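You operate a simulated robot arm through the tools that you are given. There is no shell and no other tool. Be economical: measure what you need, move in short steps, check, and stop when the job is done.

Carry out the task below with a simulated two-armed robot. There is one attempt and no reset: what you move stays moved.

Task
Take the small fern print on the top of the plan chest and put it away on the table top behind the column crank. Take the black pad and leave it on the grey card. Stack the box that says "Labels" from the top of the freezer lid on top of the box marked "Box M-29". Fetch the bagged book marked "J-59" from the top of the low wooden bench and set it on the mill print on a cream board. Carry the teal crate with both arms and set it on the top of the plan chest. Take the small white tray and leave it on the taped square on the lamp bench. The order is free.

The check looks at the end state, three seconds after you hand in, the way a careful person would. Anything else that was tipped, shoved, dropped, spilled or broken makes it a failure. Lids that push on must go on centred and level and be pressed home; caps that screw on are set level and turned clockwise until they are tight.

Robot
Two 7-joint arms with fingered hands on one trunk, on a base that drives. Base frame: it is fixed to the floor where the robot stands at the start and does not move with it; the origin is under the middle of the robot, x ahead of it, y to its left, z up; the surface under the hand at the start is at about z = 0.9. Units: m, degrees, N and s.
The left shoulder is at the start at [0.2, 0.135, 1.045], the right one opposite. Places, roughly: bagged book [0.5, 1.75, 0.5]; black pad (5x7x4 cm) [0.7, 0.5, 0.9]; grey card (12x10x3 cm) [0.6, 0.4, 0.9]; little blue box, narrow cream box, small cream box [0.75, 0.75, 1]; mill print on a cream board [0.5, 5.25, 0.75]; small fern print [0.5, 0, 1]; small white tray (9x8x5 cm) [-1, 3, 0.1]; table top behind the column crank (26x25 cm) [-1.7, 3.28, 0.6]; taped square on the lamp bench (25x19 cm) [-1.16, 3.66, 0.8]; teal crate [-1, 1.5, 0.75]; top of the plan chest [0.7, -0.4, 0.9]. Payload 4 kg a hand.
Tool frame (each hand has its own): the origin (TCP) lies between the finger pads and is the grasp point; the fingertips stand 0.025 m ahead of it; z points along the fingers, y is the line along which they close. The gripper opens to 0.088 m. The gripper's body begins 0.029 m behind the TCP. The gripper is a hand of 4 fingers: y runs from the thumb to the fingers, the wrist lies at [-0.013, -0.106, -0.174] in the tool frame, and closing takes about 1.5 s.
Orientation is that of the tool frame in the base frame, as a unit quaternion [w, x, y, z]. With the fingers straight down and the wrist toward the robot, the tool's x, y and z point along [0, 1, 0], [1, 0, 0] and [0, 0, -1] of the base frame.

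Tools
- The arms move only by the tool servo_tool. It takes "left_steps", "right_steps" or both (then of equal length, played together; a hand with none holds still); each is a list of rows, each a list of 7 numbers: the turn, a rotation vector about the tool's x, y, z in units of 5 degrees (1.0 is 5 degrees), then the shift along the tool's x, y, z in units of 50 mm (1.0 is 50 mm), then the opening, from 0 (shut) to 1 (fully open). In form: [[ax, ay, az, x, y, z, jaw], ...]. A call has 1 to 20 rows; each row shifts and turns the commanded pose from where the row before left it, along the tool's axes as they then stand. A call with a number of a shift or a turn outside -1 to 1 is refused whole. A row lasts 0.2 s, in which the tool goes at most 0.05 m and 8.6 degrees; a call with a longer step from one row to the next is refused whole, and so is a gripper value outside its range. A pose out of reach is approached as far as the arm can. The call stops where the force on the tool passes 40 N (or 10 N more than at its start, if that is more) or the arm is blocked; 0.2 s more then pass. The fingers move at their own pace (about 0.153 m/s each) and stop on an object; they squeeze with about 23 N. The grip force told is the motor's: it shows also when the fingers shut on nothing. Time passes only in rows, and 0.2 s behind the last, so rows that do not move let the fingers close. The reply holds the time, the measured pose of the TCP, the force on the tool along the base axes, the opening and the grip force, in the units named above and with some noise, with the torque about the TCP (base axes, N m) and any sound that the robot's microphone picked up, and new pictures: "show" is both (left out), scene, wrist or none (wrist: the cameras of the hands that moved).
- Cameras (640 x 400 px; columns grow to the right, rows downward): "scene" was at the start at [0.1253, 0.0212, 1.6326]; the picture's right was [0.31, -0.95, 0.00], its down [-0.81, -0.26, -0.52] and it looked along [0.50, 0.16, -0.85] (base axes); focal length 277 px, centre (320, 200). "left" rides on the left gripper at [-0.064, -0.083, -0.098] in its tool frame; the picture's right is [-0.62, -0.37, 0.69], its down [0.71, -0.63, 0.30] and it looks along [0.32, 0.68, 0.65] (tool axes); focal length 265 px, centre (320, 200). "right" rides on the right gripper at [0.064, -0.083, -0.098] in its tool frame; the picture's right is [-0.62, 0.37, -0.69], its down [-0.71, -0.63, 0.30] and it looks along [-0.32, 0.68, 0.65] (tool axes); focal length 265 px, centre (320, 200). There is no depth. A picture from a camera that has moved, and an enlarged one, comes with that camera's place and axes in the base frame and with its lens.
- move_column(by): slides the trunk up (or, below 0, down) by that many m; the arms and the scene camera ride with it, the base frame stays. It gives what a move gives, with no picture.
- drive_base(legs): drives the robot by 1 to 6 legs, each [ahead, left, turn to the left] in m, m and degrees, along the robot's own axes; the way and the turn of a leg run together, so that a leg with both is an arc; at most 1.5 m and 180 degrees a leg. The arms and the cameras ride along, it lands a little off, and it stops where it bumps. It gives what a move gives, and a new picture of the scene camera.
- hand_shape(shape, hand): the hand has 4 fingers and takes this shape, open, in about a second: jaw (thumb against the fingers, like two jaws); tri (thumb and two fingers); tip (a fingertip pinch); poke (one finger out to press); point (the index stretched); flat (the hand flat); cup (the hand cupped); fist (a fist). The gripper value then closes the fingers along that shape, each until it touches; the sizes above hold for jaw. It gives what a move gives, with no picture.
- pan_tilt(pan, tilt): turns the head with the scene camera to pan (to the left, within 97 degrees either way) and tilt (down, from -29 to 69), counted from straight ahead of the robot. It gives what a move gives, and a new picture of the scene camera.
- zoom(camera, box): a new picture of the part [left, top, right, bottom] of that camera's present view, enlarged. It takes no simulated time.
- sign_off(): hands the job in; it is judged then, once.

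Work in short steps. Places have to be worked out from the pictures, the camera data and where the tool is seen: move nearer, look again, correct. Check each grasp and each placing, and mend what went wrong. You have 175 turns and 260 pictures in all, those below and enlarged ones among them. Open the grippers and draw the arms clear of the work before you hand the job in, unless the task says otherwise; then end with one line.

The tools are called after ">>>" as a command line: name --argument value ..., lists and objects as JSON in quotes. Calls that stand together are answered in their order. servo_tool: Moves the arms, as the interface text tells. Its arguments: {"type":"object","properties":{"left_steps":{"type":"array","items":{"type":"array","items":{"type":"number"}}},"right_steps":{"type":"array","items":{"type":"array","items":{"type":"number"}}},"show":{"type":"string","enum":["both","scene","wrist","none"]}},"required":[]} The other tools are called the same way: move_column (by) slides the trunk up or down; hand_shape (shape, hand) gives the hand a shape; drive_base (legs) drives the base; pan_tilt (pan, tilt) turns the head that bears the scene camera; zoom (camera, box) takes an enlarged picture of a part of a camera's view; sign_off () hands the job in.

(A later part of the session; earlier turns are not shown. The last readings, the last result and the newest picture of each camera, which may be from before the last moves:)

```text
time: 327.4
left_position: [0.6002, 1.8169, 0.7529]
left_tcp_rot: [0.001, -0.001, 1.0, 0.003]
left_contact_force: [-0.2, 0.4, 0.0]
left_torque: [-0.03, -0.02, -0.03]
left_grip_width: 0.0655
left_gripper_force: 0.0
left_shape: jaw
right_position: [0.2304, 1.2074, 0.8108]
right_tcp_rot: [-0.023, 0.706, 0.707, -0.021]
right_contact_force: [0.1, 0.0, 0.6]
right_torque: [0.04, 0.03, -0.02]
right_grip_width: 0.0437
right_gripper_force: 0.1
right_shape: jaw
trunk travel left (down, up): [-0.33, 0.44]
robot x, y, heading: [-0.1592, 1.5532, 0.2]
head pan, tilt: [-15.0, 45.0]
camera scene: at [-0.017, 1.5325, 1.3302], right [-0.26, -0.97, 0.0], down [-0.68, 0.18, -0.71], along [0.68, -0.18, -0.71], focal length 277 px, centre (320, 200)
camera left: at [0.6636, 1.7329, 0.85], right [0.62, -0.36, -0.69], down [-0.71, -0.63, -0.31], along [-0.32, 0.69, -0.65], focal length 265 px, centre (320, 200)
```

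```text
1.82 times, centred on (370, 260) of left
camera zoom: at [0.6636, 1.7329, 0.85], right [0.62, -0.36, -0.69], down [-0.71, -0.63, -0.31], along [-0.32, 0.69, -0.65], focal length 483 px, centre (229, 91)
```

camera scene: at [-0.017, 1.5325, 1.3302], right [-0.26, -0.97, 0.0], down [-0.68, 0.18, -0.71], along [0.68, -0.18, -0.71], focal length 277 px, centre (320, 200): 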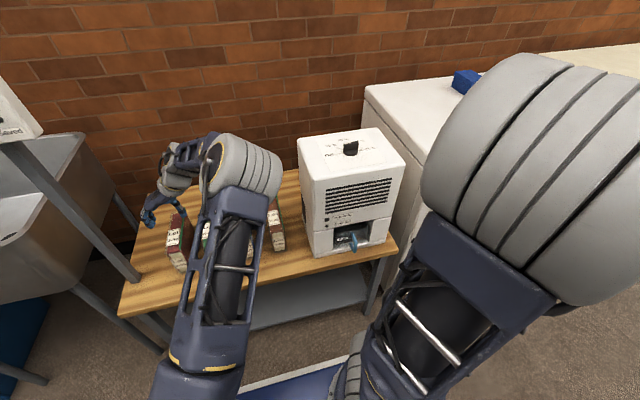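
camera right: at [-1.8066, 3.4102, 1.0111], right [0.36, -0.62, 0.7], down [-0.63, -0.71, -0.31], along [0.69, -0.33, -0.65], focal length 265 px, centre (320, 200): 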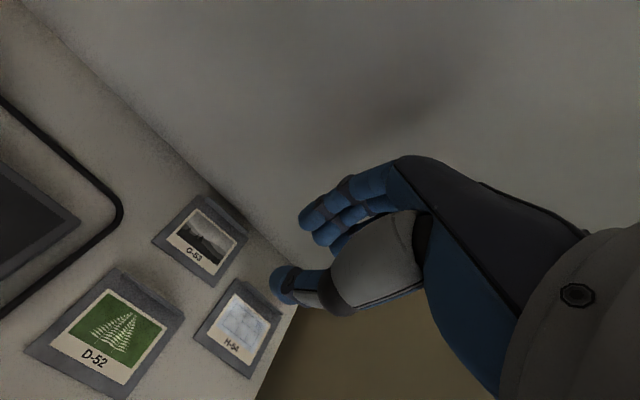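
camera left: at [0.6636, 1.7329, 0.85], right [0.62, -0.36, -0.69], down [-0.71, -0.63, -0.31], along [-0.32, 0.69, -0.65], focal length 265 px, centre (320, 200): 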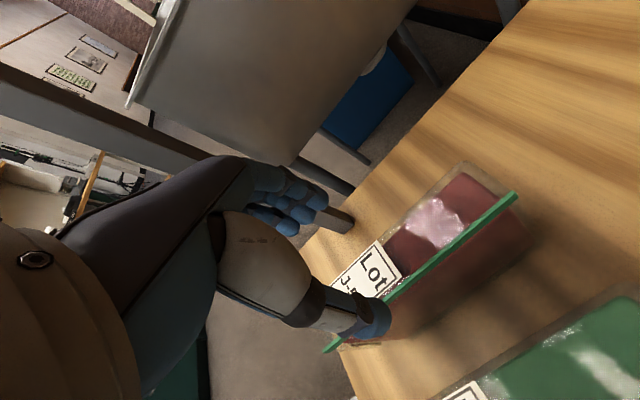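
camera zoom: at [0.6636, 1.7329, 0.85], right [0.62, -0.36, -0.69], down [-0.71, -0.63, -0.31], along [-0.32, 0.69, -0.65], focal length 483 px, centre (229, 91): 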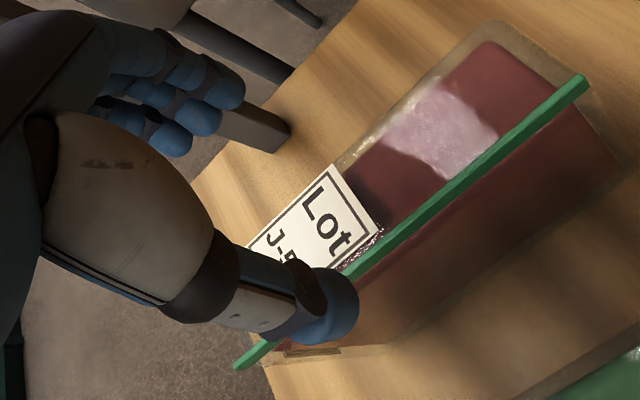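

Aligned on J-59. I descend around it with contact checks and close.

>>> servo_tool --left_steps '[[0, 0, 0, 0, -0.04, 0.4, 0.75], [0, 0, 0, 0, 0, 0.4, 0.75], [0, 0, 0, 0, 0, 0.4, 0.75], [0, 0, 0, 0, 0, 0.4, 0.75], [0, 0, 0, 0, 0, 0.15, 0.75], [0, 0, 0, 0, 0, 0, 0.75]]' --show "wrist"

```text
time: 328.8
left_position: [0.6001, 1.8154, 0.6657]
left_tcp_rot: [0.001, -0.001, 1.0, 0.002]
left_contact_force: [0.3, 0.3, 0.3]
left_torque: [-0.03, 0.0, 0.01]
left_grip_width: 0.0656
left_gripper_force: 0.1
left_shape: jaw
right_position: [0.2291, 1.207, 0.8107]
right_tcp_rot: [-0.023, 0.706, 0.707, -0.02]
right_contact_force: [0.0, -0.4, -0.5]
right_torque: [-0.01, 0.0, -0.01]
right_grip_width: 0.0439
right_gripper_force: 0.2
right_shape: jaw
trunk travel left (down, up): [-0.33, 0.44]
robot x, y, heading: [-0.1527, 1.5516, 0.2]
head pan, tilt: [-15.0, 45.0]
camera left: at [0.6643, 1.7317, 0.7626], right [0.62, -0.36, -0.69], down [-0.71, -0.63, -0.31], along [-0.32, 0.69, -0.65], focal length 265 px, centre (320, 200)
```

left: 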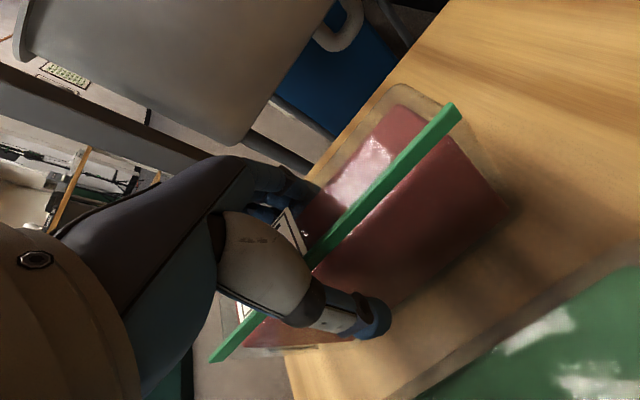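

The thumb is outside the green seal, with the fingers on the other side. I lower 8 mm and close.

>>> servo_tool --left_steps '[[0, 0, 0, 0, 0, 0.16, 0.75], [0, 0, 0, 0, 0, 0, 0], [0, 0, 0, 0, 0, 0, 0], [0, 0, 0, 0, 0, 0, 0], [0, 0, 0, 0, 0, 0, 0], [0, 0, 0, 0, 0, 0, 0]]' --show "none"

>>> servo_tool --left_steps '[[0, 0, 0, 0, 0, -0.3, 0], [0, 0, 0, 0, 0, -0.5, 0], [0, 0, 0, 0, 0, -0.7, 0], [0, 0, 0, 0, 0, -0.7, 0], [0, 0, 0, 0, 0, 0, 0]]' --show "both"

```text
time: 330.2
left_position: [0.6003, 1.8162, 0.6576]
left_tcp_rot: [0.001, -0.001, 1.0, 0.002]
left_contact_force: [0.5, 1.4, 0.7]
left_torque: [0.02, 0.01, -0.06]
left_grip_width: 0.0427
left_gripper_force: 23.0
left_shape: jaw
right_position: [0.2302, 1.2073, 0.8105]
right_tcp_rot: [-0.023, 0.706, 0.708, -0.019]
right_contact_force: [0.2, -0.4, 0.5]
right_torque: [-0.04, -0.01, -0.05]
right_grip_width: 0.0436
right_gripper_force: 0.0
right_shape: jaw
trunk travel left (down, up): [-0.33, 0.44]
robot x, y, heading: [-0.1523, 1.5542, 0.2]
head pan, tilt: [-15.0, 45.0]
```

```text
time: 331.4
left_position: [0.6008, 1.8161, 0.7671]
left_tcp_rot: [0.001, -0.001, 1.0, 0.002]
left_contact_force: [-0.3, 0.2, -5.0]
left_torque: [0.04, 0.0, -0.04]
left_grip_width: 0.0422
left_gripper_force: 23.1
left_shape: jaw
right_position: [0.2305, 1.2073, 0.8105]
right_tcp_rot: [-0.023, 0.706, 0.707, -0.02]
right_contact_force: [0.5, -0.8, 0.2]
right_torque: [-0.01, -0.01, -0.01]
right_grip_width: 0.0439
right_gripper_force: 0.1
right_shape: jaw
trunk travel left (down, up): [-0.33, 0.44]
robot x, y, heading: [-0.1559, 1.5581, 0.2]
head pan, tilt: [-15.0, 45.0]
camera scene: at [-0.0169, 1.5325, 1.3301], right [-0.26, -0.97, 0.0], down [-0.68, 0.18, -0.71], along [0.68, -0.18, -0.71], focal length 277 px, centre (320, 200)
camera left: at [0.6644, 1.7316, 0.8647], right [0.62, -0.36, -0.69], down [-0.71, -0.63, -0.31], along [-0.33, 0.69, -0.65], focal length 265 px, centre (320, 200)
```

scene: 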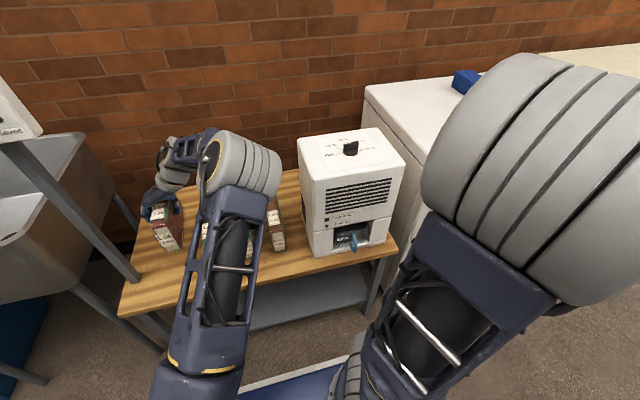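
left: 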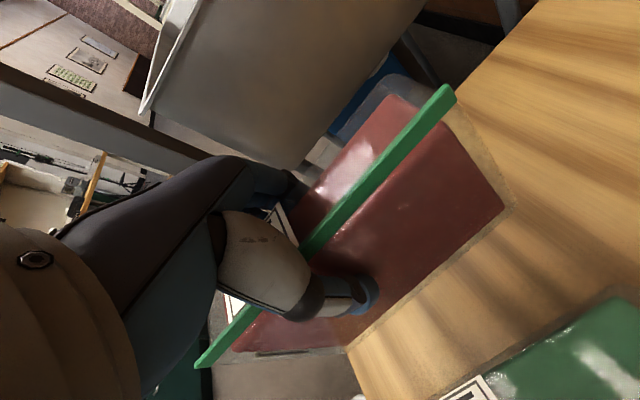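

J-59 is held. I raise it a bit, draw back, and move the base back and right, away from the gauge, before raising the trunk.

>>> servo_tool --left_steps '[[0, 0, 0, 0, 0, -0.8, 0], [0, 0, 0, 0, 0, -0.8, 0], [0, 0, 0, 0.7, 0, -0.4, 0], [0, 0, 0, 0.7, 0, 0, 0], [0, 0, 0, 0.6, 0, 0, 0], [0, 0, 0, 0, 0, 0, 0]]' --show "none"

>>> drive_base --legs '[[-0.16, -0.1, 0]]'

>>> move_column --by 0.33

```text
time: 332.8
left_position: [0.5015, 1.8133, 0.8662]
left_tcp_rot: [0.001, -0.001, 1.0, 0.002]
left_contact_force: [0.5, 0.8, -5.3]
left_torque: [-0.02, 0.06, -0.01]
left_grip_width: 0.0425
left_gripper_force: 22.8
left_shape: jaw
right_position: [0.23, 1.2079, 0.8097]
right_tcp_rot: [-0.023, 0.706, 0.707, -0.02]
right_contact_force: [0.4, 0.9, 0.1]
right_torque: [0.0, 0.02, -0.02]
right_grip_width: 0.0439
right_gripper_force: 0.2
right_shape: jaw
trunk travel left (down, up): [-0.33, 0.44]
robot x, y, heading: [-0.1616, 1.5517, -0.0]
head pan, tilt: [-15.0, 45.0]
```

```text
time: 334.4
left_position: [0.3395, 1.7153, 0.8658]
left_tcp_rot: [0.001, -0.001, 1.0, 0.002]
left_contact_force: [-0.3, 0.0, -4.7]
left_torque: [-0.03, 0.01, -0.01]
left_grip_width: 0.0424
left_gripper_force: 23.2
left_shape: jaw
right_position: [0.07, 1.1083, 0.8102]
right_tcp_rot: [-0.024, 0.706, 0.708, -0.019]
right_contact_force: [0.1, -0.4, 0.1]
right_torque: [0.01, 0.0, -0.02]
right_grip_width: 0.0439
right_gripper_force: 0.0
right_shape: jaw
trunk travel left (down, up): [-0.33, 0.44]
robot x, y, heading: [-0.3177, 1.4524, -0.0]
head pan, tilt: [-15.0, 45.0]
camera scene: at [-0.1769, 1.4329, 1.3301], right [-0.26, -0.97, 0.0], down [-0.68, 0.18, -0.71], along [0.68, -0.18, -0.71], focal length 277 px, centre (320, 200)
```

scene: 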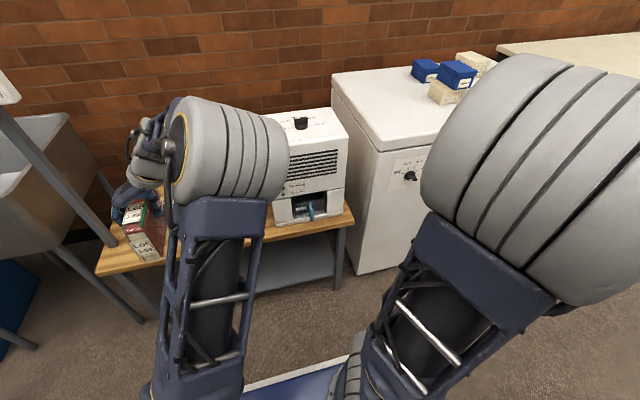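

```text
time: 337.6
left_position: [0.3406, 1.7165, 1.1963]
left_tcp_rot: [0.001, -0.001, 1.0, 0.002]
left_contact_force: [-0.1, 0.1, -4.7]
left_torque: [0.02, 0.05, -0.04]
left_grip_width: 0.0425
left_gripper_force: 23.7
left_shape: jaw
right_position: [0.071, 1.1089, 1.1391]
right_tcp_rot: [-0.024, 0.706, 0.708, -0.02]
right_contact_force: [-0.4, 1.1, 0.0]
right_torque: [-0.01, -0.05, -0.02]
right_grip_width: 0.0437
right_gripper_force: 0.0
right_shape: jaw
trunk travel left (down, up): [-0.66, 0.11]
robot x, y, heading: [-0.3147, 1.4543, 0.3]
head pan, tilt: [-15.0, 45.0]
```

Now I turn left to heading 90° and drive up the corridor with the book.

>>> drive_base --legs '[[0, 0, 90], [1.2, 0, 0], [1.2, 0, 0], [0.95, 0, 0]]'

>>> pan_tilt --pan -60 --tilt 40

```text
time: 357.8
left_position: [-0.6011, 5.4631, 1.1958]
left_tcp_rot: [0.0, 0.709, -0.705, -0.001]
left_contact_force: [-0.6, 0.1, -4.8]
left_torque: [0.0, -0.02, 0.02]
left_grip_width: 0.0423
left_gripper_force: 22.9
left_shape: jaw
right_position: [0.0077, 5.1939, 1.1402]
right_tcp_rot: [-0.002, -0.002, 1.0, -0.03]
right_contact_force: [-0.2, -0.7, 0.0]
right_torque: [-0.02, -0.02, 0.0]
right_grip_width: 0.044
right_gripper_force: 0.0
right_shape: jaw
trunk travel left (down, up): [-0.66, 0.11]
robot x, y, heading: [-0.3359, 4.8057, 90.4]
head pan, tilt: [-15.0, 45.0]
camera scene: at [-0.3168, 4.9451, 1.6601], right [0.97, -0.25, 0.0], down [-0.18, -0.68, -0.71], along [0.18, 0.68, -0.71], focal length 277 px, centre (320, 200)
```

scene: 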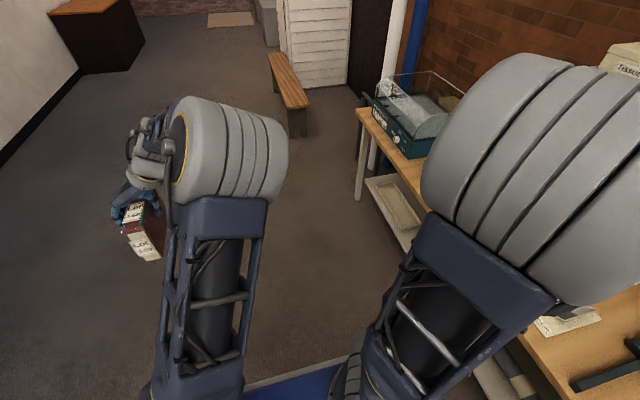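

```text
time: 358.9
left_position: [-0.6008, 5.4626, 1.1963]
left_tcp_rot: [0.002, 0.709, -0.705, -0.002]
left_contact_force: [-0.2, 0.3, -4.7]
left_torque: [-0.03, 0.03, 0.0]
left_grip_width: 0.0422
left_gripper_force: 22.6
left_shape: jaw
right_position: [0.0077, 5.193, 1.1401]
right_tcp_rot: [-0.003, -0.002, 1.0, -0.031]
right_contact_force: [0.5, -0.2, 0.0]
right_torque: [0.01, 0.0, -0.01]
right_grip_width: 0.0439
right_gripper_force: 0.1
right_shape: jaw
trunk travel left (down, up): [-0.66, 0.11]
robot x, y, heading: [-0.339, 4.8061, 90.4]
head pan, tilt: [-60.0, 40.0]
camera scene: at [-0.2641, 4.9094, 1.6674], right [0.5, -0.86, 0.0], down [-0.55, -0.32, -0.77], along [0.66, 0.39, -0.64], focal length 277 px, centre (320, 200)
```

scene: 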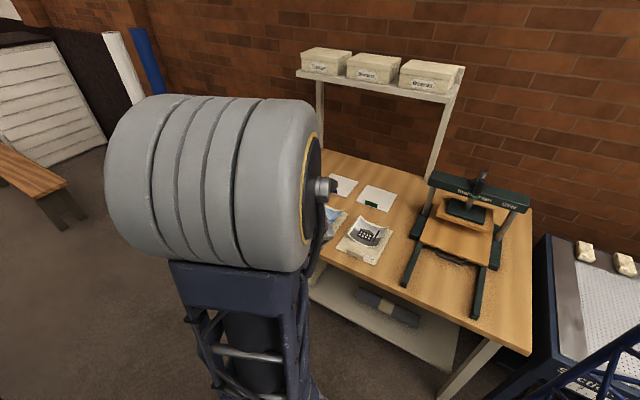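

I turn right to face the table.

>>> drive_base --legs '[[0, 0, -90.4]]'

>>> pan_tilt --pan 5 --tilt 45

```text
time: 363.1
left_position: [0.3189, 5.0686, 1.1958]
left_tcp_rot: [0.001, -0.002, 1.0, 0.002]
left_contact_force: [0.3, -0.2, -5.2]
left_torque: [-0.02, 0.02, 0.02]
left_grip_width: 0.0423
left_gripper_force: 22.6
left_shape: jaw
right_position: [0.0501, 4.4613, 1.1395]
right_tcp_rot: [-0.024, 0.705, 0.709, -0.021]
right_contact_force: [0.4, 0.6, -0.1]
right_torque: [-0.01, 0.01, -0.01]
right_grip_width: 0.044
right_gripper_force: 0.0
right_shape: jaw
trunk travel left (down, up): [-0.66, 0.11]
robot x, y, heading: [-0.3394, 4.8037, 0.3]
head pan, tilt: [-60.0, 40.0]
camera scene: at [-0.2341, 4.733, 1.6674], right [-0.86, -0.5, 0.0], down [-0.32, 0.56, -0.77], along [0.39, -0.66, -0.64], focal length 277 px, centre (320, 200)
```

scene: 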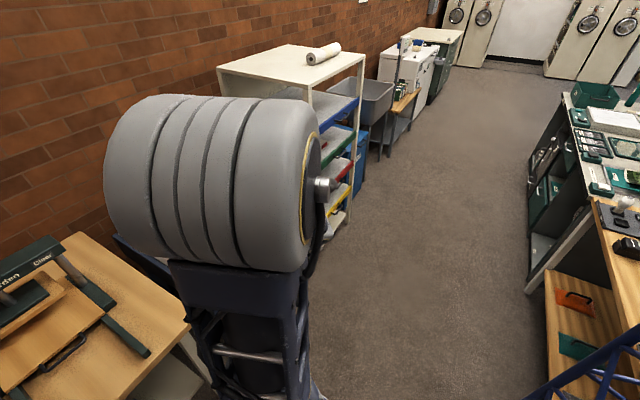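

```text
time: 364.5
left_position: [0.3183, 5.0696, 1.196]
left_tcp_rot: [0.001, -0.003, 1.0, 0.002]
left_contact_force: [0.1, 0.3, -5.3]
left_torque: [-0.02, 0.05, 0.0]
left_grip_width: 0.0423
left_gripper_force: 22.9
left_shape: jaw
right_position: [0.0506, 4.4614, 1.1403]
right_tcp_rot: [-0.023, 0.705, 0.708, -0.019]
right_contact_force: [0.0, 0.6, -0.4]
right_torque: [-0.05, 0.0, 0.0]
right_grip_width: 0.0438
right_gripper_force: 0.1
right_shape: jaw
trunk travel left (down, up): [-0.66, 0.11]
robot x, y, heading: [-0.3418, 4.807, 0.1]
head pan, tilt: [5.0, 45.0]
camera scene: at [-0.1959, 4.8139, 1.6601], right [0.09, -1.0, 0.0], down [-0.7, -0.06, -0.71], along [0.7, 0.06, -0.71], focal length 277 px, centre (320, 200)
```

scene: 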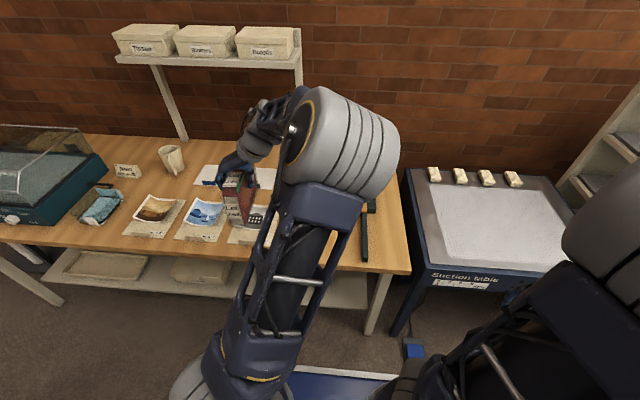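

I drive 0.12 m closer; then I bring the book above the mill print for a wrist-camera look.

>>> drive_base --legs '[[0.12, 0, 0]]'

>>> servo_tool --left_steps '[[0, 0, 0, -0.5, 0.25, 0, 0], [0, 0, 0, -0.5, 0.25, 0, 0], [0, 0, 0, 0, 0, 0, 0]]' --show "both"

>>> zoom --camera "scene" --box '[160, 130, 360, 280]'

```text
time: 365.7
left_position: [0.4379, 5.0695, 1.1957]
left_tcp_rot: [0.0, -0.002, 1.0, 0.002]
left_contact_force: [-0.4, 0.3, -4.0]
left_torque: [0.01, 0.04, 0.02]
left_grip_width: 0.0424
left_gripper_force: 23.2
left_shape: jaw
right_position: [0.1695, 4.4624, 1.1398]
right_tcp_rot: [-0.023, 0.705, 0.709, -0.019]
right_contact_force: [0.4, 0.0, -0.6]
right_torque: [0.0, -0.02, 0.01]
right_grip_width: 0.0438
right_gripper_force: 0.1
right_shape: jaw
trunk travel left (down, up): [-0.66, 0.11]
robot x, y, heading: [-0.2172, 4.805, 0.1]
head pan, tilt: [5.0, 45.0]
camera scene: at [-0.0764, 4.8145, 1.6602], right [0.09, -1.0, 0.0], down [-0.7, -0.06, -0.71], along [0.7, 0.06, -0.71], focal length 277 px, centre (320, 200)
```

scene: 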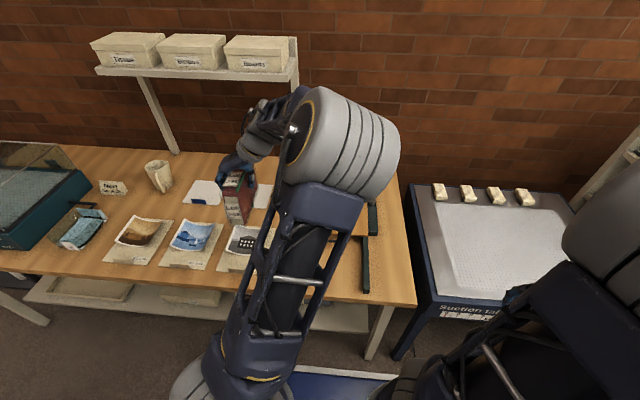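

```text
time: 366.5
left_position: [0.4887, 5.0954, 1.1963]
left_tcp_rot: [0.0, -0.003, 1.0, 0.002]
left_contact_force: [0.6, 0.1, -5.7]
left_torque: [0.0, 0.01, -0.01]
left_grip_width: 0.0419
left_gripper_force: 24.2
left_shape: jaw
right_position: [0.1697, 4.4634, 1.1402]
right_tcp_rot: [-0.023, 0.705, 0.709, -0.02]
right_contact_force: [0.0, -1.0, -0.6]
right_torque: [0.02, 0.04, -0.02]
right_grip_width: 0.0436
right_gripper_force: 0.0
right_shape: jaw
trunk travel left (down, up): [-0.66, 0.11]
robot x, y, heading: [-0.2181, 4.8093, 0.1]
head pan, tilt: [5.0, 45.0]
camera scene: at [-0.0764, 4.8145, 1.6601], right [0.09, -1.0, 0.0], down [-0.7, -0.06, -0.71], along [0.7, 0.06, -0.71], focal length 277 px, centre (320, 200)
camera left: at [0.5525, 5.0125, 1.2928], right [0.62, -0.36, -0.69], down [-0.71, -0.63, -0.31], along [-0.33, 0.68, -0.65], focal length 265 px, centre (320, 200)
```

scene: 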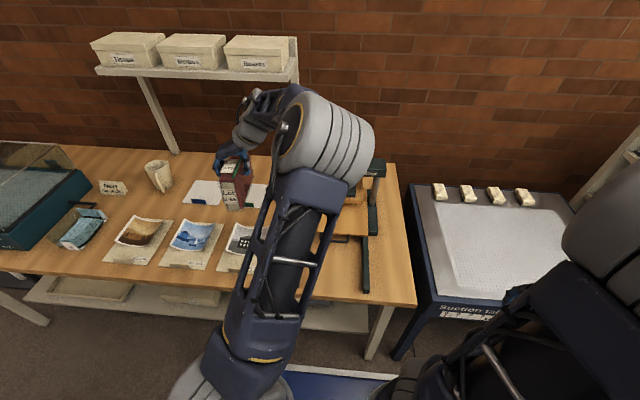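
left: 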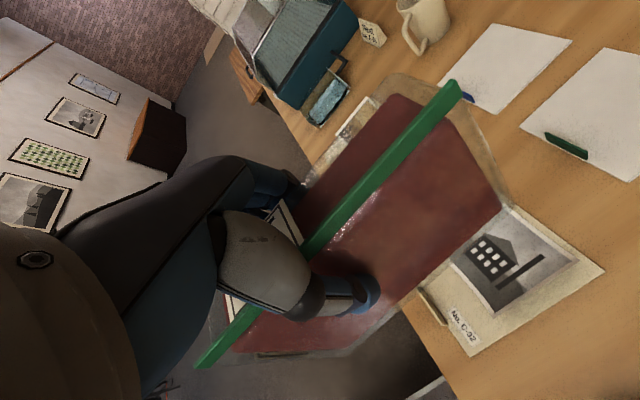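

```text
2.67 times, centred on (260, 205) of scene
camera zoom: at [-0.0764, 4.8145, 1.6601], right [0.09, -1.0, 0.0], down [-0.7, -0.06, -0.71], along [0.7, 0.06, -0.71], focal length 738 px, centre (480, 187)
```

zoom: 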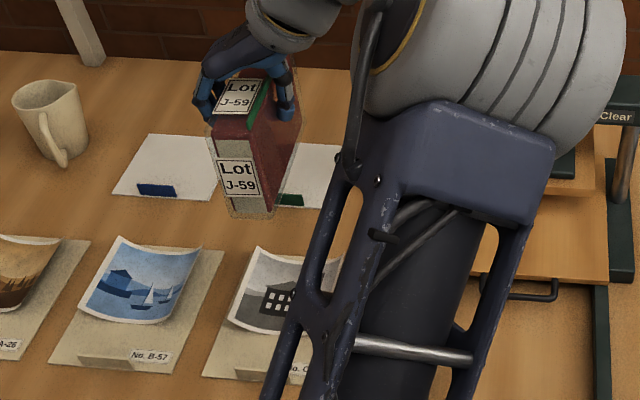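

Triangulated: table z≈0.80, board x 0.40–0.61, y 5.053–5.228, print centre ≈(0.535, 5.14). I move over it and descend to z≈0.98.

>>> servo_tool --left_steps '[[0, 0, 0, -0.41, 0.45, 0, 0], [0, 0, 0, -0.41, 0.45, 0, 0], [0, 0, 0, 0, 0, 0.8, 0], [0, 0, 0, 0, 0, 0.8, 0], [0, 0, 0, 0, 0, 0.8, 0], [0, 0, 0, 0, 0, 0.8, 0], [0, 0, 0, 0, 0, 0.8, 0], [0, 0, 0, 0, 0, 0, 0]]' --show "both"

>>> zoom --camera "scene" --box '[160, 130, 360, 280]'

```text
time: 368.3
left_position: [0.5283, 5.141, 0.9967]
left_tcp_rot: [0.001, -0.002, 1.0, 0.002]
left_contact_force: [-0.1, 0.0, -5.5]
left_torque: [-0.03, 0.07, -0.01]
left_grip_width: 0.042
left_gripper_force: 23.1
left_shape: jaw
right_position: [0.1696, 4.4616, 1.1392]
right_tcp_rot: [-0.023, 0.705, 0.708, -0.019]
right_contact_force: [0.3, 0.2, 0.6]
right_torque: [0.01, 0.0, 0.02]
right_grip_width: 0.044
right_gripper_force: 0.0
right_shape: jaw
trunk travel left (down, up): [-0.66, 0.11]
robot x, y, heading: [-0.2156, 4.8085, 0.3]
head pan, tilt: [5.0, 45.0]
camera scene: at [-0.0763, 4.8145, 1.6601], right [0.09, -1.0, 0.0], down [-0.7, -0.06, -0.71], along [0.7, 0.06, -0.71], focal length 277 px, centre (320, 200)
camera left: at [0.593, 5.0582, 1.0946], right [0.62, -0.36, -0.69], down [-0.71, -0.63, -0.31], along [-0.33, 0.68, -0.65], focal length 265 px, centre (320, 200)
```

scene: 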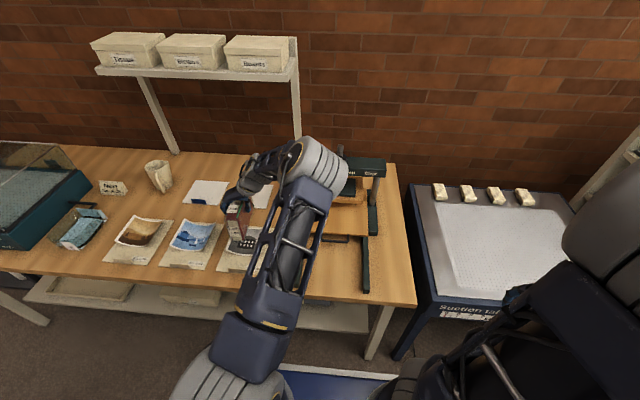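
left: 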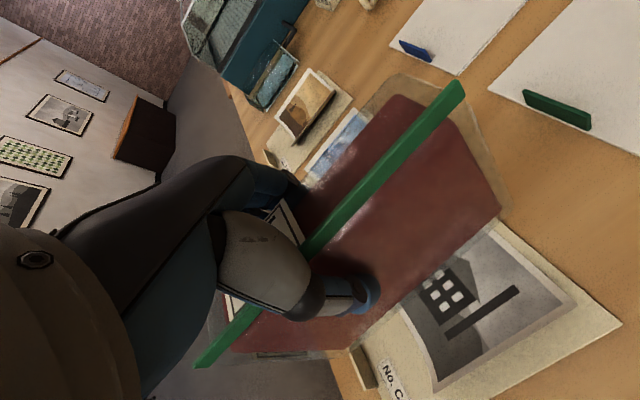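

```text
2.67 times, centred on (260, 205) of scene
camera zoom: at [-0.0763, 4.8145, 1.6601], right [0.09, -1.0, 0.0], down [-0.7, -0.06, -0.71], along [0.7, 0.06, -0.71], focal length 738 px, centre (480, 187)
```

zoom: 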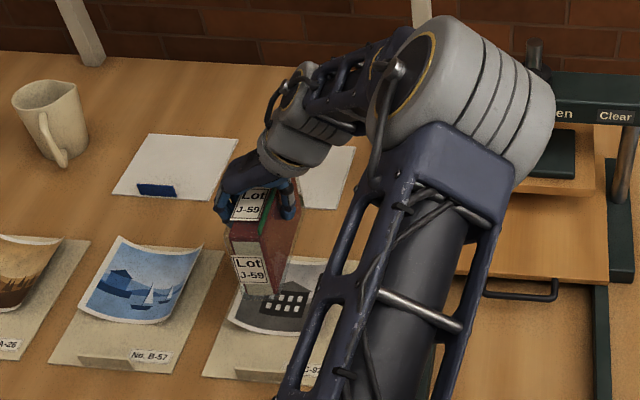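

The book is over the print's centre. I lower with contact checks.

>>> servo_tool --left_steps '[[0, 0, 0, 0, 0, 0.6, 0], [0, 0, 0, 0, 0, 0.5, 0], [0, 0, 0, 0, 0, 0.4, 0], [0, 0, 0, 0, 0, 0.2, 0], [0, 0, 0, 0, 0, 0, 0]]' --show "wrist"

```text
time: 369.5
left_position: [0.5294, 5.1416, 0.9112]
left_tcp_rot: [0.001, -0.003, 1.0, 0.001]
left_contact_force: [-0.3, -0.6, -5.0]
left_torque: [-0.03, 0.01, -0.02]
left_grip_width: 0.0422
left_gripper_force: 23.1
left_shape: jaw
right_position: [0.1702, 4.4623, 1.1389]
right_tcp_rot: [-0.023, 0.706, 0.708, -0.02]
right_contact_force: [-0.4, 0.5, 0.0]
right_torque: [-0.02, 0.0, 0.0]
right_grip_width: 0.0439
right_gripper_force: 0.0
right_shape: jaw
trunk travel left (down, up): [-0.66, 0.11]
robot x, y, heading: [-0.2163, 4.8067, 0.2]
head pan, tilt: [5.0, 45.0]
camera left: at [0.5936, 5.0582, 1.0088], right [0.62, -0.36, -0.69], down [-0.71, -0.63, -0.31], along [-0.33, 0.68, -0.65], focal length 265 px, centre (320, 200)
```

left: 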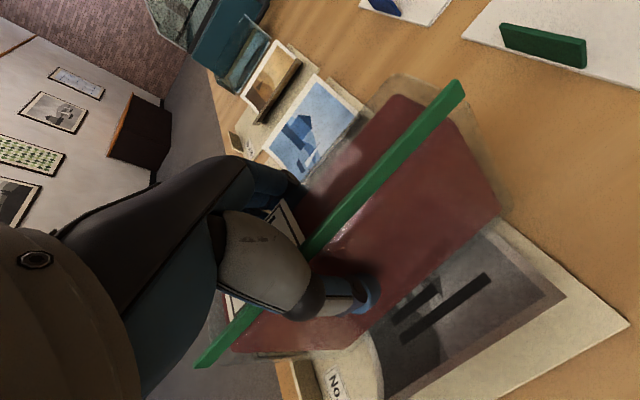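

>>> servo_tool --left_steps '[[0, 0, 0, 0, 0, 0.12, 0], [0, 0, 0, 0, 0, 0.12, 0], [0, 0, 0, 0, 0, 0.12, 0], [0, 0, 0, 0, 0, 0.12, 0], [0, 0, 0, 0, 0, 0, 0]]' --show "none"

```text
time: 370.7
left_position: [0.5295, 5.1433, 0.8916]
left_tcp_rot: [0.003, -0.002, 1.0, 0.004]
left_contact_force: [2.9, 2.8, 27.4]
left_torque: [-0.11, -0.06, -0.01]
left_grip_width: 0.043
left_gripper_force: 22.8
left_shape: jaw
right_position: [0.1687, 4.4619, 1.1405]
right_tcp_rot: [-0.024, 0.705, 0.709, -0.02]
right_contact_force: [0.2, -0.1, 0.3]
right_torque: [-0.01, 0.02, 0.03]
right_grip_width: 0.0439
right_gripper_force: 0.0
right_shape: jaw
trunk travel left (down, up): [-0.66, 0.11]
robot x, y, heading: [-0.2157, 4.8059, 0.3]
head pan, tilt: [5.0, 45.0]
```

Firm contact at z=0.892. I check the stance before releasing.

>>> zoom --camera "scene" --box '[200, 160, 300, 280]'

>>> zoom --camera "left" --box '[240, 150, 640, 400]'

```text
3.33 times, centred on (250, 220) of scene
camera zoom: at [-0.0772, 4.8142, 1.6605], right [0.09, -1.0, 0.0], down [-0.7, -0.06, -0.71], along [0.7, 0.07, -0.71], focal length 922 px, centre (553, 133)
```

zoom: 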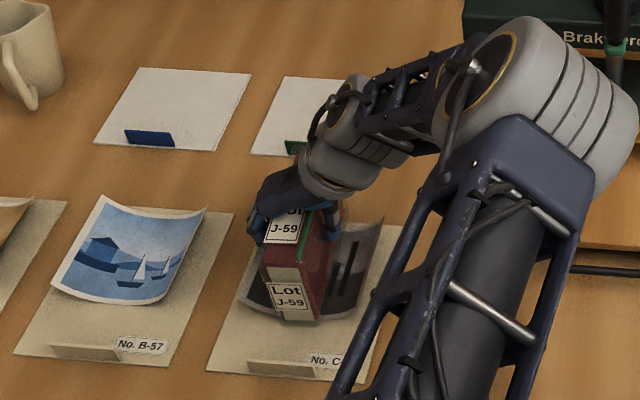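

```text
1.60 times, centred on (440, 275) of left
camera zoom: at [0.5937, 5.0587, 0.9876], right [0.63, -0.36, -0.69], down [-0.71, -0.63, -0.31], along [-0.32, 0.69, -0.65], focal length 425 px, centre (128, 80)
```

zoom: 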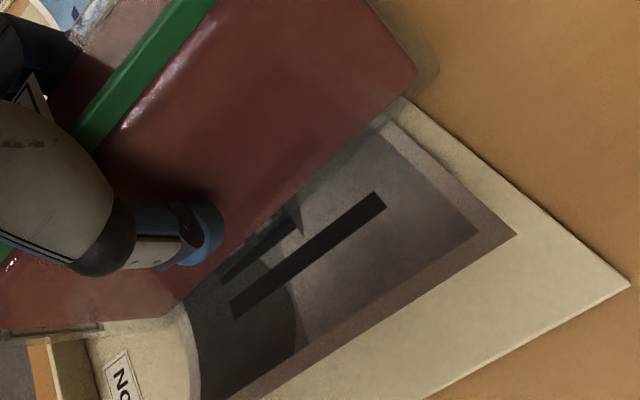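

The book stands upright in the middle of the print. I ease off and open gently, then look before withdrawing.

>>> servo_tool --left_steps '[[0, 0, 0, 0, 0, -0.03, 0], [0, 0, 0, 0, 0, 0, 0.55], [0, 0, 0, 0, 0, 0, 0.7], [0, 0, 0, 0, 0, 0, 0.75], [0, 0, 0, 0, 0, 0, 0.75]]' --show "wrist"

>>> zoom --camera "scene" --box '[200, 160, 300, 280]'

```text
time: 371.9
left_position: [0.5276, 5.141, 0.887]
left_tcp_rot: [0.0, -0.003, 1.0, 0.001]
left_contact_force: [-1.3, 1.0, 0.6]
left_torque: [-0.05, -0.02, 0.02]
left_grip_width: 0.0656
left_gripper_force: 0.0
left_shape: jaw
right_position: [0.1692, 4.4609, 1.1413]
right_tcp_rot: [-0.023, 0.705, 0.709, -0.02]
right_contact_force: [-0.5, -0.3, -0.3]
right_torque: [-0.02, -0.04, -0.04]
right_grip_width: 0.044
right_gripper_force: 0.1
right_shape: jaw
trunk travel left (down, up): [-0.66, 0.11]
robot x, y, heading: [-0.2172, 4.8068, 0.1]
head pan, tilt: [5.0, 45.0]
camera left: at [0.5928, 5.058, 0.9856], right [0.62, -0.36, -0.69], down [-0.71, -0.63, -0.31], along [-0.33, 0.68, -0.65], focal length 265 px, centre (320, 200)
```

left: 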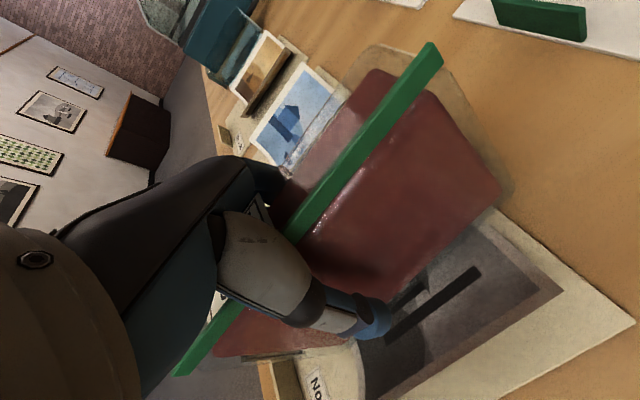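

```text
3.33 times, centred on (250, 220) of scene
camera zoom: at [-0.0765, 4.8145, 1.6601], right [0.09, -1.0, 0.0], down [-0.7, -0.06, -0.71], along [0.7, 0.06, -0.71], focal length 922 px, centre (553, 133)
```

zoom: 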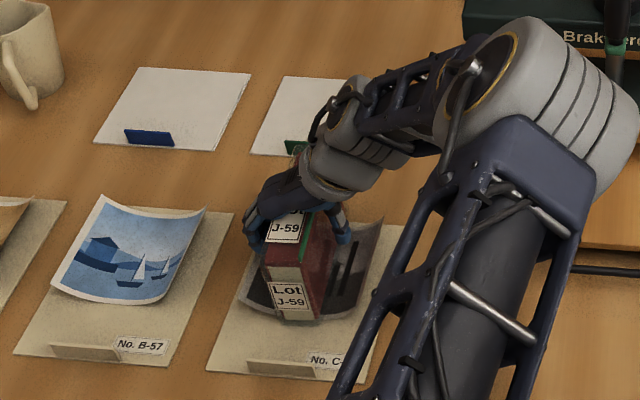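

It stands on its own. I rise straight up and check.

>>> servo_tool --left_steps '[[0, 0, 0, 0, 0, -0.3, 0.75], [0, 0, 0, 0, 0, -0.5, 0.75], [0, 0, 0, 0, 0, -0.8, 0.75], [0, 0, 0, 0, 0, -0.8, 0.75], [0, 0, 0, 0, 0, -0.8, 0.75], [0, 0, 0, 0, 0, -0.8, 0.75], [0, 0, 0, 0, 0, -0.8, 0.75], [0, 0, 0, 0, 0, -0.8, 0.75], [0, 0, 0, 0, 0, 0, 0.75]]' --show "both"

>>> zoom --camera "scene" --box '[200, 160, 300, 280]'

```text
time: 373.9
left_position: [0.5284, 5.1409, 1.169]
left_tcp_rot: [0.0, -0.003, 1.0, 0.003]
left_contact_force: [-0.2, -0.6, 0.3]
left_torque: [-0.05, 0.01, -0.03]
left_grip_width: 0.0655
left_gripper_force: 0.0
left_shape: jaw
right_position: [0.1703, 4.4613, 1.1395]
right_tcp_rot: [-0.023, 0.705, 0.708, -0.02]
right_contact_force: [0.2, 0.0, 0.0]
right_torque: [-0.01, 0.01, 0.0]
right_grip_width: 0.044
right_gripper_force: 0.0
right_shape: jaw
trunk travel left (down, up): [-0.66, 0.11]
robot x, y, heading: [-0.2203, 4.8079, 0.5]
head pan, tilt: [5.0, 45.0]
camera scene: at [-0.0764, 4.8144, 1.6602], right [0.09, -1.0, 0.0], down [-0.7, -0.06, -0.71], along [0.7, 0.06, -0.71], focal length 277 px, centre (320, 200)
camera left: at [0.5926, 5.0571, 1.2664], right [0.62, -0.36, -0.69], down [-0.71, -0.63, -0.31], along [-0.33, 0.68, -0.65], focal length 265 px, centre (320, 200)
```

scene: 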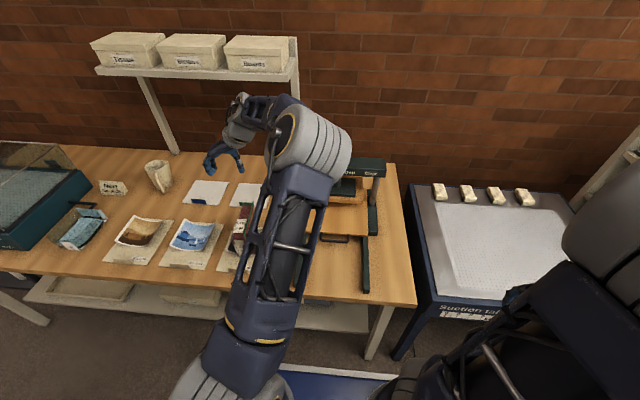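
left: 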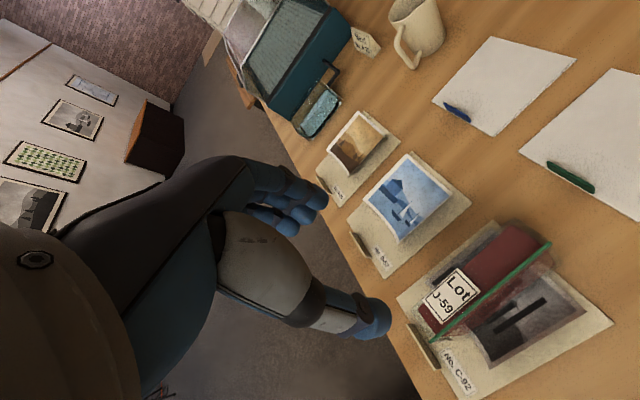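

```text
3.33 times, centred on (250, 220) of scene
camera zoom: at [-0.0764, 4.8144, 1.6602], right [0.09, -1.0, 0.0], down [-0.7, -0.06, -0.71], along [0.7, 0.06, -0.71], focal length 922 px, centre (553, 133)
```

zoom: 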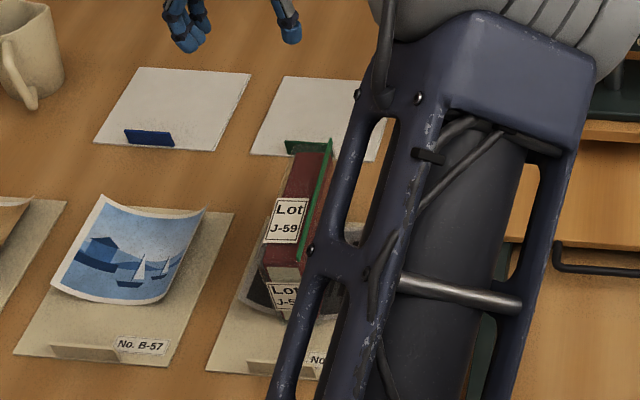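

The book stands upright on the mill print. Now the crate: I unwind the left wrist, tuck the arm, back off and turn to face the left side.

>>> servo_tool --left_steps '[[0, 0, 1, 0, 0, 0, 0.75], [0, 0, 1, 0, 0, 0, 0.75], [0, 0, 1, 0, 0, 0, 0.75], [0, 0, 1, 0, 0, 0, 0.75], [0, 0, 1, 0, 0, 0, 0.75], [0, 0, 1, 0, 0, 0, 0.75], [0, 0, 1, 0, 0, 0, 0.75], [0, 0, 1, 0, 0, 0, 0.75], [0, 0, 1, 0, 0, 0, 0.75], [0, 0, 1, 0, 0, 0, 0.75], [0, 0, 1, 0, 0, 0, 0.75], [0, 0, 1, 0, 0, 0, 0.75], [0, 0, 1, 0, 0, 0, 0.75], [0, 0, 1, 0, 0, 0, 0.75], [0, 0, 1, 0, 0, 0, 0.75], [0, 0, 1, 0, 0, 0, 0.75], [0, 0, 1, 0, 0, 0, 0.75], [0, 0, 1, 0, 0, 0, 0.75]]' --show "none"

>>> servo_tool --left_steps '[[0, 0, 0, 0, -0.9, 0, 0.75], [0, 0, 0, 0, -0.9, 0, 0.75], [0, 0, 0, 0, -0.9, 0, 0.75], [0, 0, 0, 0, -0.9, 0, 0.75], [0, 0, 0, 0, -0.9, 0, 0.75], [0, 0, 0, 0, 0, 0, 0.75]]' --show "none"

>>> drive_base --legs '[[-0.1, 0.2, 0], [0, 0, 90], [0, 0, 90]]'

```text
time: 377.7
left_position: [0.5283, 5.1406, 1.1697]
left_tcp_rot: [0.0, 0.706, 0.709, 0.002]
left_contact_force: [0.6, -0.2, 0.8]
left_torque: [-0.02, -0.01, 0.05]
left_grip_width: 0.0658
left_gripper_force: 0.0
left_shape: jaw
right_position: [0.1702, 4.4616, 1.1404]
right_tcp_rot: [-0.024, 0.705, 0.708, -0.019]
right_contact_force: [-1.0, -0.4, 0.6]
right_torque: [-0.01, 0.0, -0.03]
right_grip_width: 0.0437
right_gripper_force: 0.0
right_shape: jaw
trunk travel left (down, up): [-0.66, 0.11]
robot x, y, heading: [-0.2185, 4.8099, 0.2]
head pan, tilt: [5.0, 45.0]
```

```text
time: 379.1
left_position: [0.3033, 5.1383, 1.1677]
left_tcp_rot: [0.0, 0.705, 0.709, 0.002]
left_contact_force: [-0.9, -0.2, 0.0]
left_torque: [0.02, 0.02, 0.04]
left_grip_width: 0.0656
left_gripper_force: 0.0
left_shape: jaw
right_position: [0.1698, 4.4612, 1.1406]
right_tcp_rot: [-0.024, 0.705, 0.708, -0.02]
right_contact_force: [-0.1, 0.1, 0.1]
right_torque: [0.0, 0.04, 0.02]
right_grip_width: 0.0441
right_gripper_force: 0.1
right_shape: jaw
trunk travel left (down, up): [-0.66, 0.11]
robot x, y, heading: [-0.2142, 4.8058, 0.2]
head pan, tilt: [5.0, 45.0]
```

```text
time: 388.5
left_position: [-0.8367, 4.6735, 1.1691]
left_tcp_rot: [0.001, 0.711, -0.703, 0.002]
left_contact_force: [0.4, -0.2, -0.5]
left_torque: [-0.02, 0.0, 0.02]
left_grip_width: 0.0656
left_gripper_force: 0.1
left_shape: jaw
right_position: [-0.7075, 5.3509, 1.1398]
right_tcp_rot: [-0.02, 0.711, -0.703, 0.025]
right_contact_force: [-0.5, 0.2, -0.1]
right_torque: [0.02, 0.0, 0.0]
right_grip_width: 0.0436
right_gripper_force: 0.1
right_shape: jaw
trunk travel left (down, up): [-0.66, 0.11]
robot x, y, heading: [-0.3182, 5.0063, -179.4]
head pan, tilt: [5.0, 45.0]
camera scene: at [-0.4595, 4.9998, 1.6602], right [-0.1, 1.0, 0.0], down [0.7, 0.07, -0.71], along [-0.7, -0.07, -0.71], focal length 277 px, centre (320, 200)
```

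scene: 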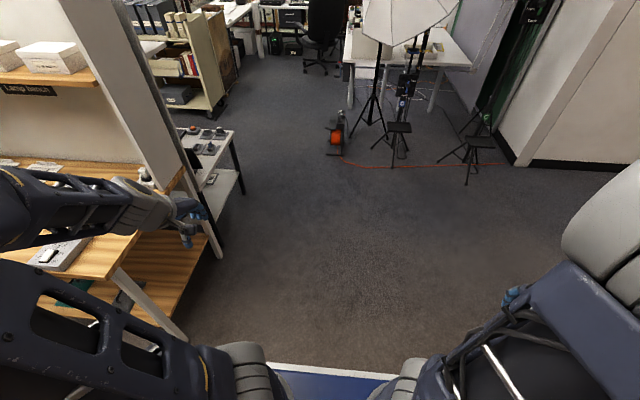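

Clear. I strafe left down the corridor toward the crate.

>>> drive_base --legs '[[-0.03, 1.2, -0.6], [0, 1.2, 0], [0, 0.75, 0]]'

>>> pan_tilt --pan 15 --tilt 48

```text
time: 404.0
left_position: [-0.8115, 1.5126, 1.1698]
left_tcp_rot: [-0.002, -0.706, 0.709, 0.0]
left_contact_force: [-0.1, -0.3, 0.5]
left_torque: [-0.01, 0.0, -0.03]
left_grip_width: 0.0657
left_gripper_force: 0.1
left_shape: jaw
right_position: [-0.6723, 2.1896, 1.1403]
right_tcp_rot: [0.019, -0.705, 0.709, -0.024]
right_contact_force: [0.1, -0.5, 0.3]
right_torque: [-0.02, -0.01, 0.01]
right_grip_width: 0.0438
right_gripper_force: 0.0
right_shape: jaw
trunk travel left (down, up): [-0.66, 0.11]
robot x, y, heading: [-0.2879, 1.8418, 179.7]
head pan, tilt: [5.0, 45.0]
camera scene: at [-0.429, 1.8339, 1.6602], right [-0.08, 1.0, 0.0], down [0.7, 0.06, -0.71], along [-0.7, -0.06, -0.71], focal length 277 px, centre (320, 200)
```

scene: 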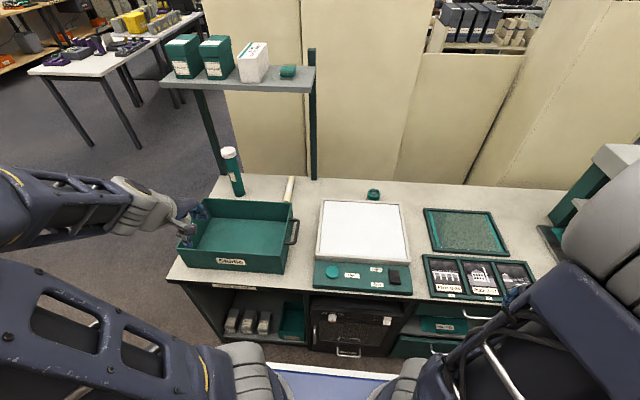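

```text
time: 404.7
left_position: [-0.8114, 1.5122, 1.1693]
left_tcp_rot: [-0.002, -0.706, 0.708, -0.001]
left_contact_force: [-0.5, -0.2, 0.0]
left_torque: [0.01, 0.02, -0.02]
left_grip_width: 0.0658
left_gripper_force: 0.0
left_shape: jaw
right_position: [-0.6719, 2.1895, 1.1397]
right_tcp_rot: [0.019, -0.705, 0.709, -0.023]
right_contact_force: [-0.3, -0.4, 0.0]
right_torque: [0.0, -0.02, 0.02]
right_grip_width: 0.0439
right_gripper_force: 0.0
right_shape: jaw
trunk travel left (down, up): [-0.66, 0.11]
robot x, y, heading: [-0.2879, 1.8428, 179.3]
head pan, tilt: [15.0, 48.0]
camera scene: at [-0.4242, 1.8206, 1.656], right [-0.25, 0.97, 0.0], down [0.72, 0.19, -0.67], along [-0.65, -0.17, -0.74], focal length 277 px, centre (320, 200)
```

scene: 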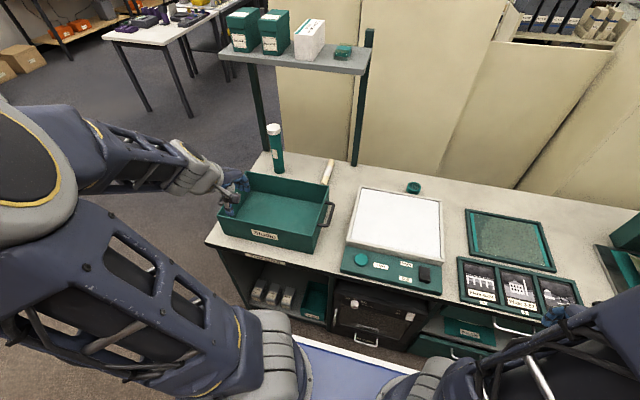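

The crate is open, with loop handles at both ends. I centre the robot on it and zoom.

>>> drive_base --legs '[[0, 0.34, 0.5]]'

>>> pan_tilt --pan 0 --tilt 50

>>> zoom --camera "scene" --box '[200, 110, 440, 280]'

```text
time: 406.9
left_position: [-0.8081, 1.1709, 1.1682]
left_tcp_rot: [0.002, 0.709, -0.705, 0.001]
left_contact_force: [-0.4, 1.2, -0.6]
left_torque: [0.01, 0.01, 0.01]
left_grip_width: 0.0659
left_gripper_force: 0.1
left_shape: jaw
right_position: [-0.6762, 1.8482, 1.1413]
right_tcp_rot: [-0.019, 0.709, -0.704, 0.024]
right_contact_force: [0.3, -0.2, -0.3]
right_torque: [-0.01, -0.03, 0.0]
right_grip_width: 0.0439
right_gripper_force: 0.1
right_shape: jaw
trunk travel left (down, up): [-0.66, 0.11]
robot x, y, heading: [-0.29, 1.5038, -179.6]
head pan, tilt: [15.0, 48.0]
camera scene: at [-0.4239, 1.4828, 1.656], right [-0.26, 0.96, 0.0], down [0.72, 0.2, -0.67], along [-0.65, -0.18, -0.74], focal length 277 px, centre (320, 200)
```

scene: 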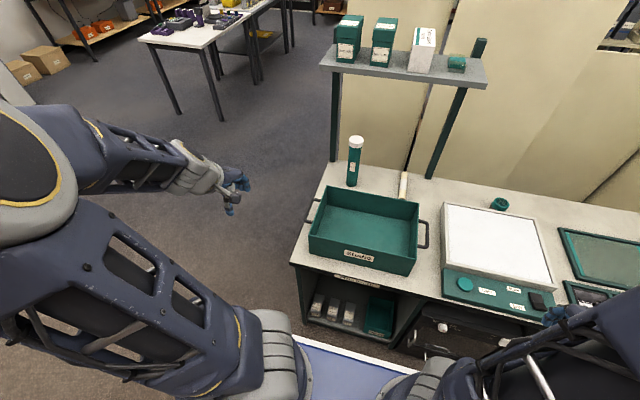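

```text
time: 407.7
left_position: [-0.8088, 1.1699, 1.1687]
left_tcp_rot: [0.002, 0.71, -0.705, 0.001]
left_contact_force: [0.1, -0.7, -0.4]
left_torque: [0.0, 0.0, -0.03]
left_grip_width: 0.0659
left_gripper_force: 0.0
left_shape: jaw
right_position: [-0.6758, 1.8483, 1.1389]
right_tcp_rot: [-0.02, 0.709, -0.705, 0.023]
right_contact_force: [0.0, 1.0, 0.7]
right_torque: [-0.02, 0.01, -0.01]
right_grip_width: 0.044
right_gripper_force: 0.0
right_shape: jaw
trunk travel left (down, up): [-0.66, 0.11]
robot x, y, heading: [-0.2852, 1.5044, -179.9]
head pan, tilt: [0.0, 50.0]
camera scene: at [-0.4249, 1.5031, 1.6533], right [-0.01, 1.0, 0.0], down [0.77, 0.01, -0.64], along [-0.64, 0.0, -0.77], focal length 277 px, centre (320, 200)
```

scene: 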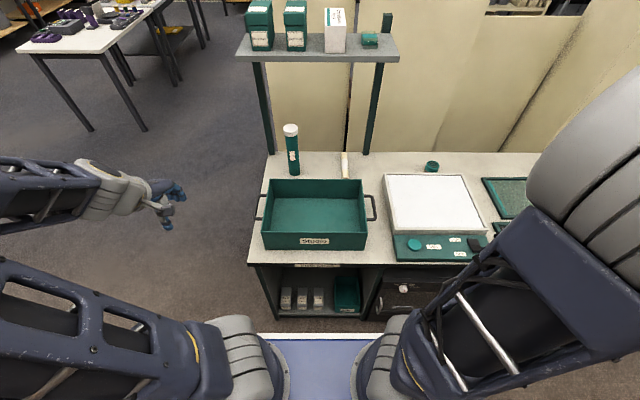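

```text
2.35 times, centred on (320, 195) of scene
camera zoom: at [-0.4249, 1.5031, 1.6533], right [-0.01, 1.0, 0.0], down [0.77, 0.01, -0.64], along [-0.64, 0.0, -0.77], focal length 651 px, centre (320, 212)
```

zoom: 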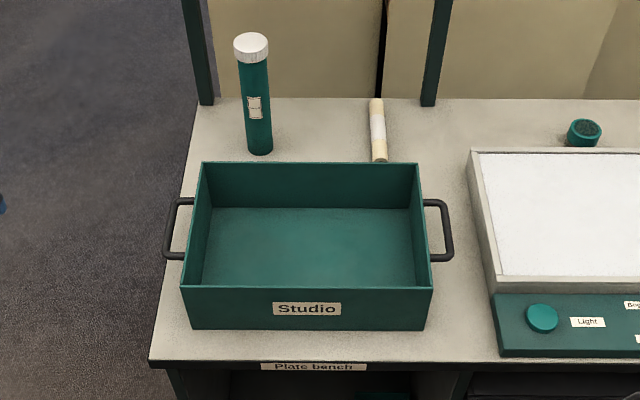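

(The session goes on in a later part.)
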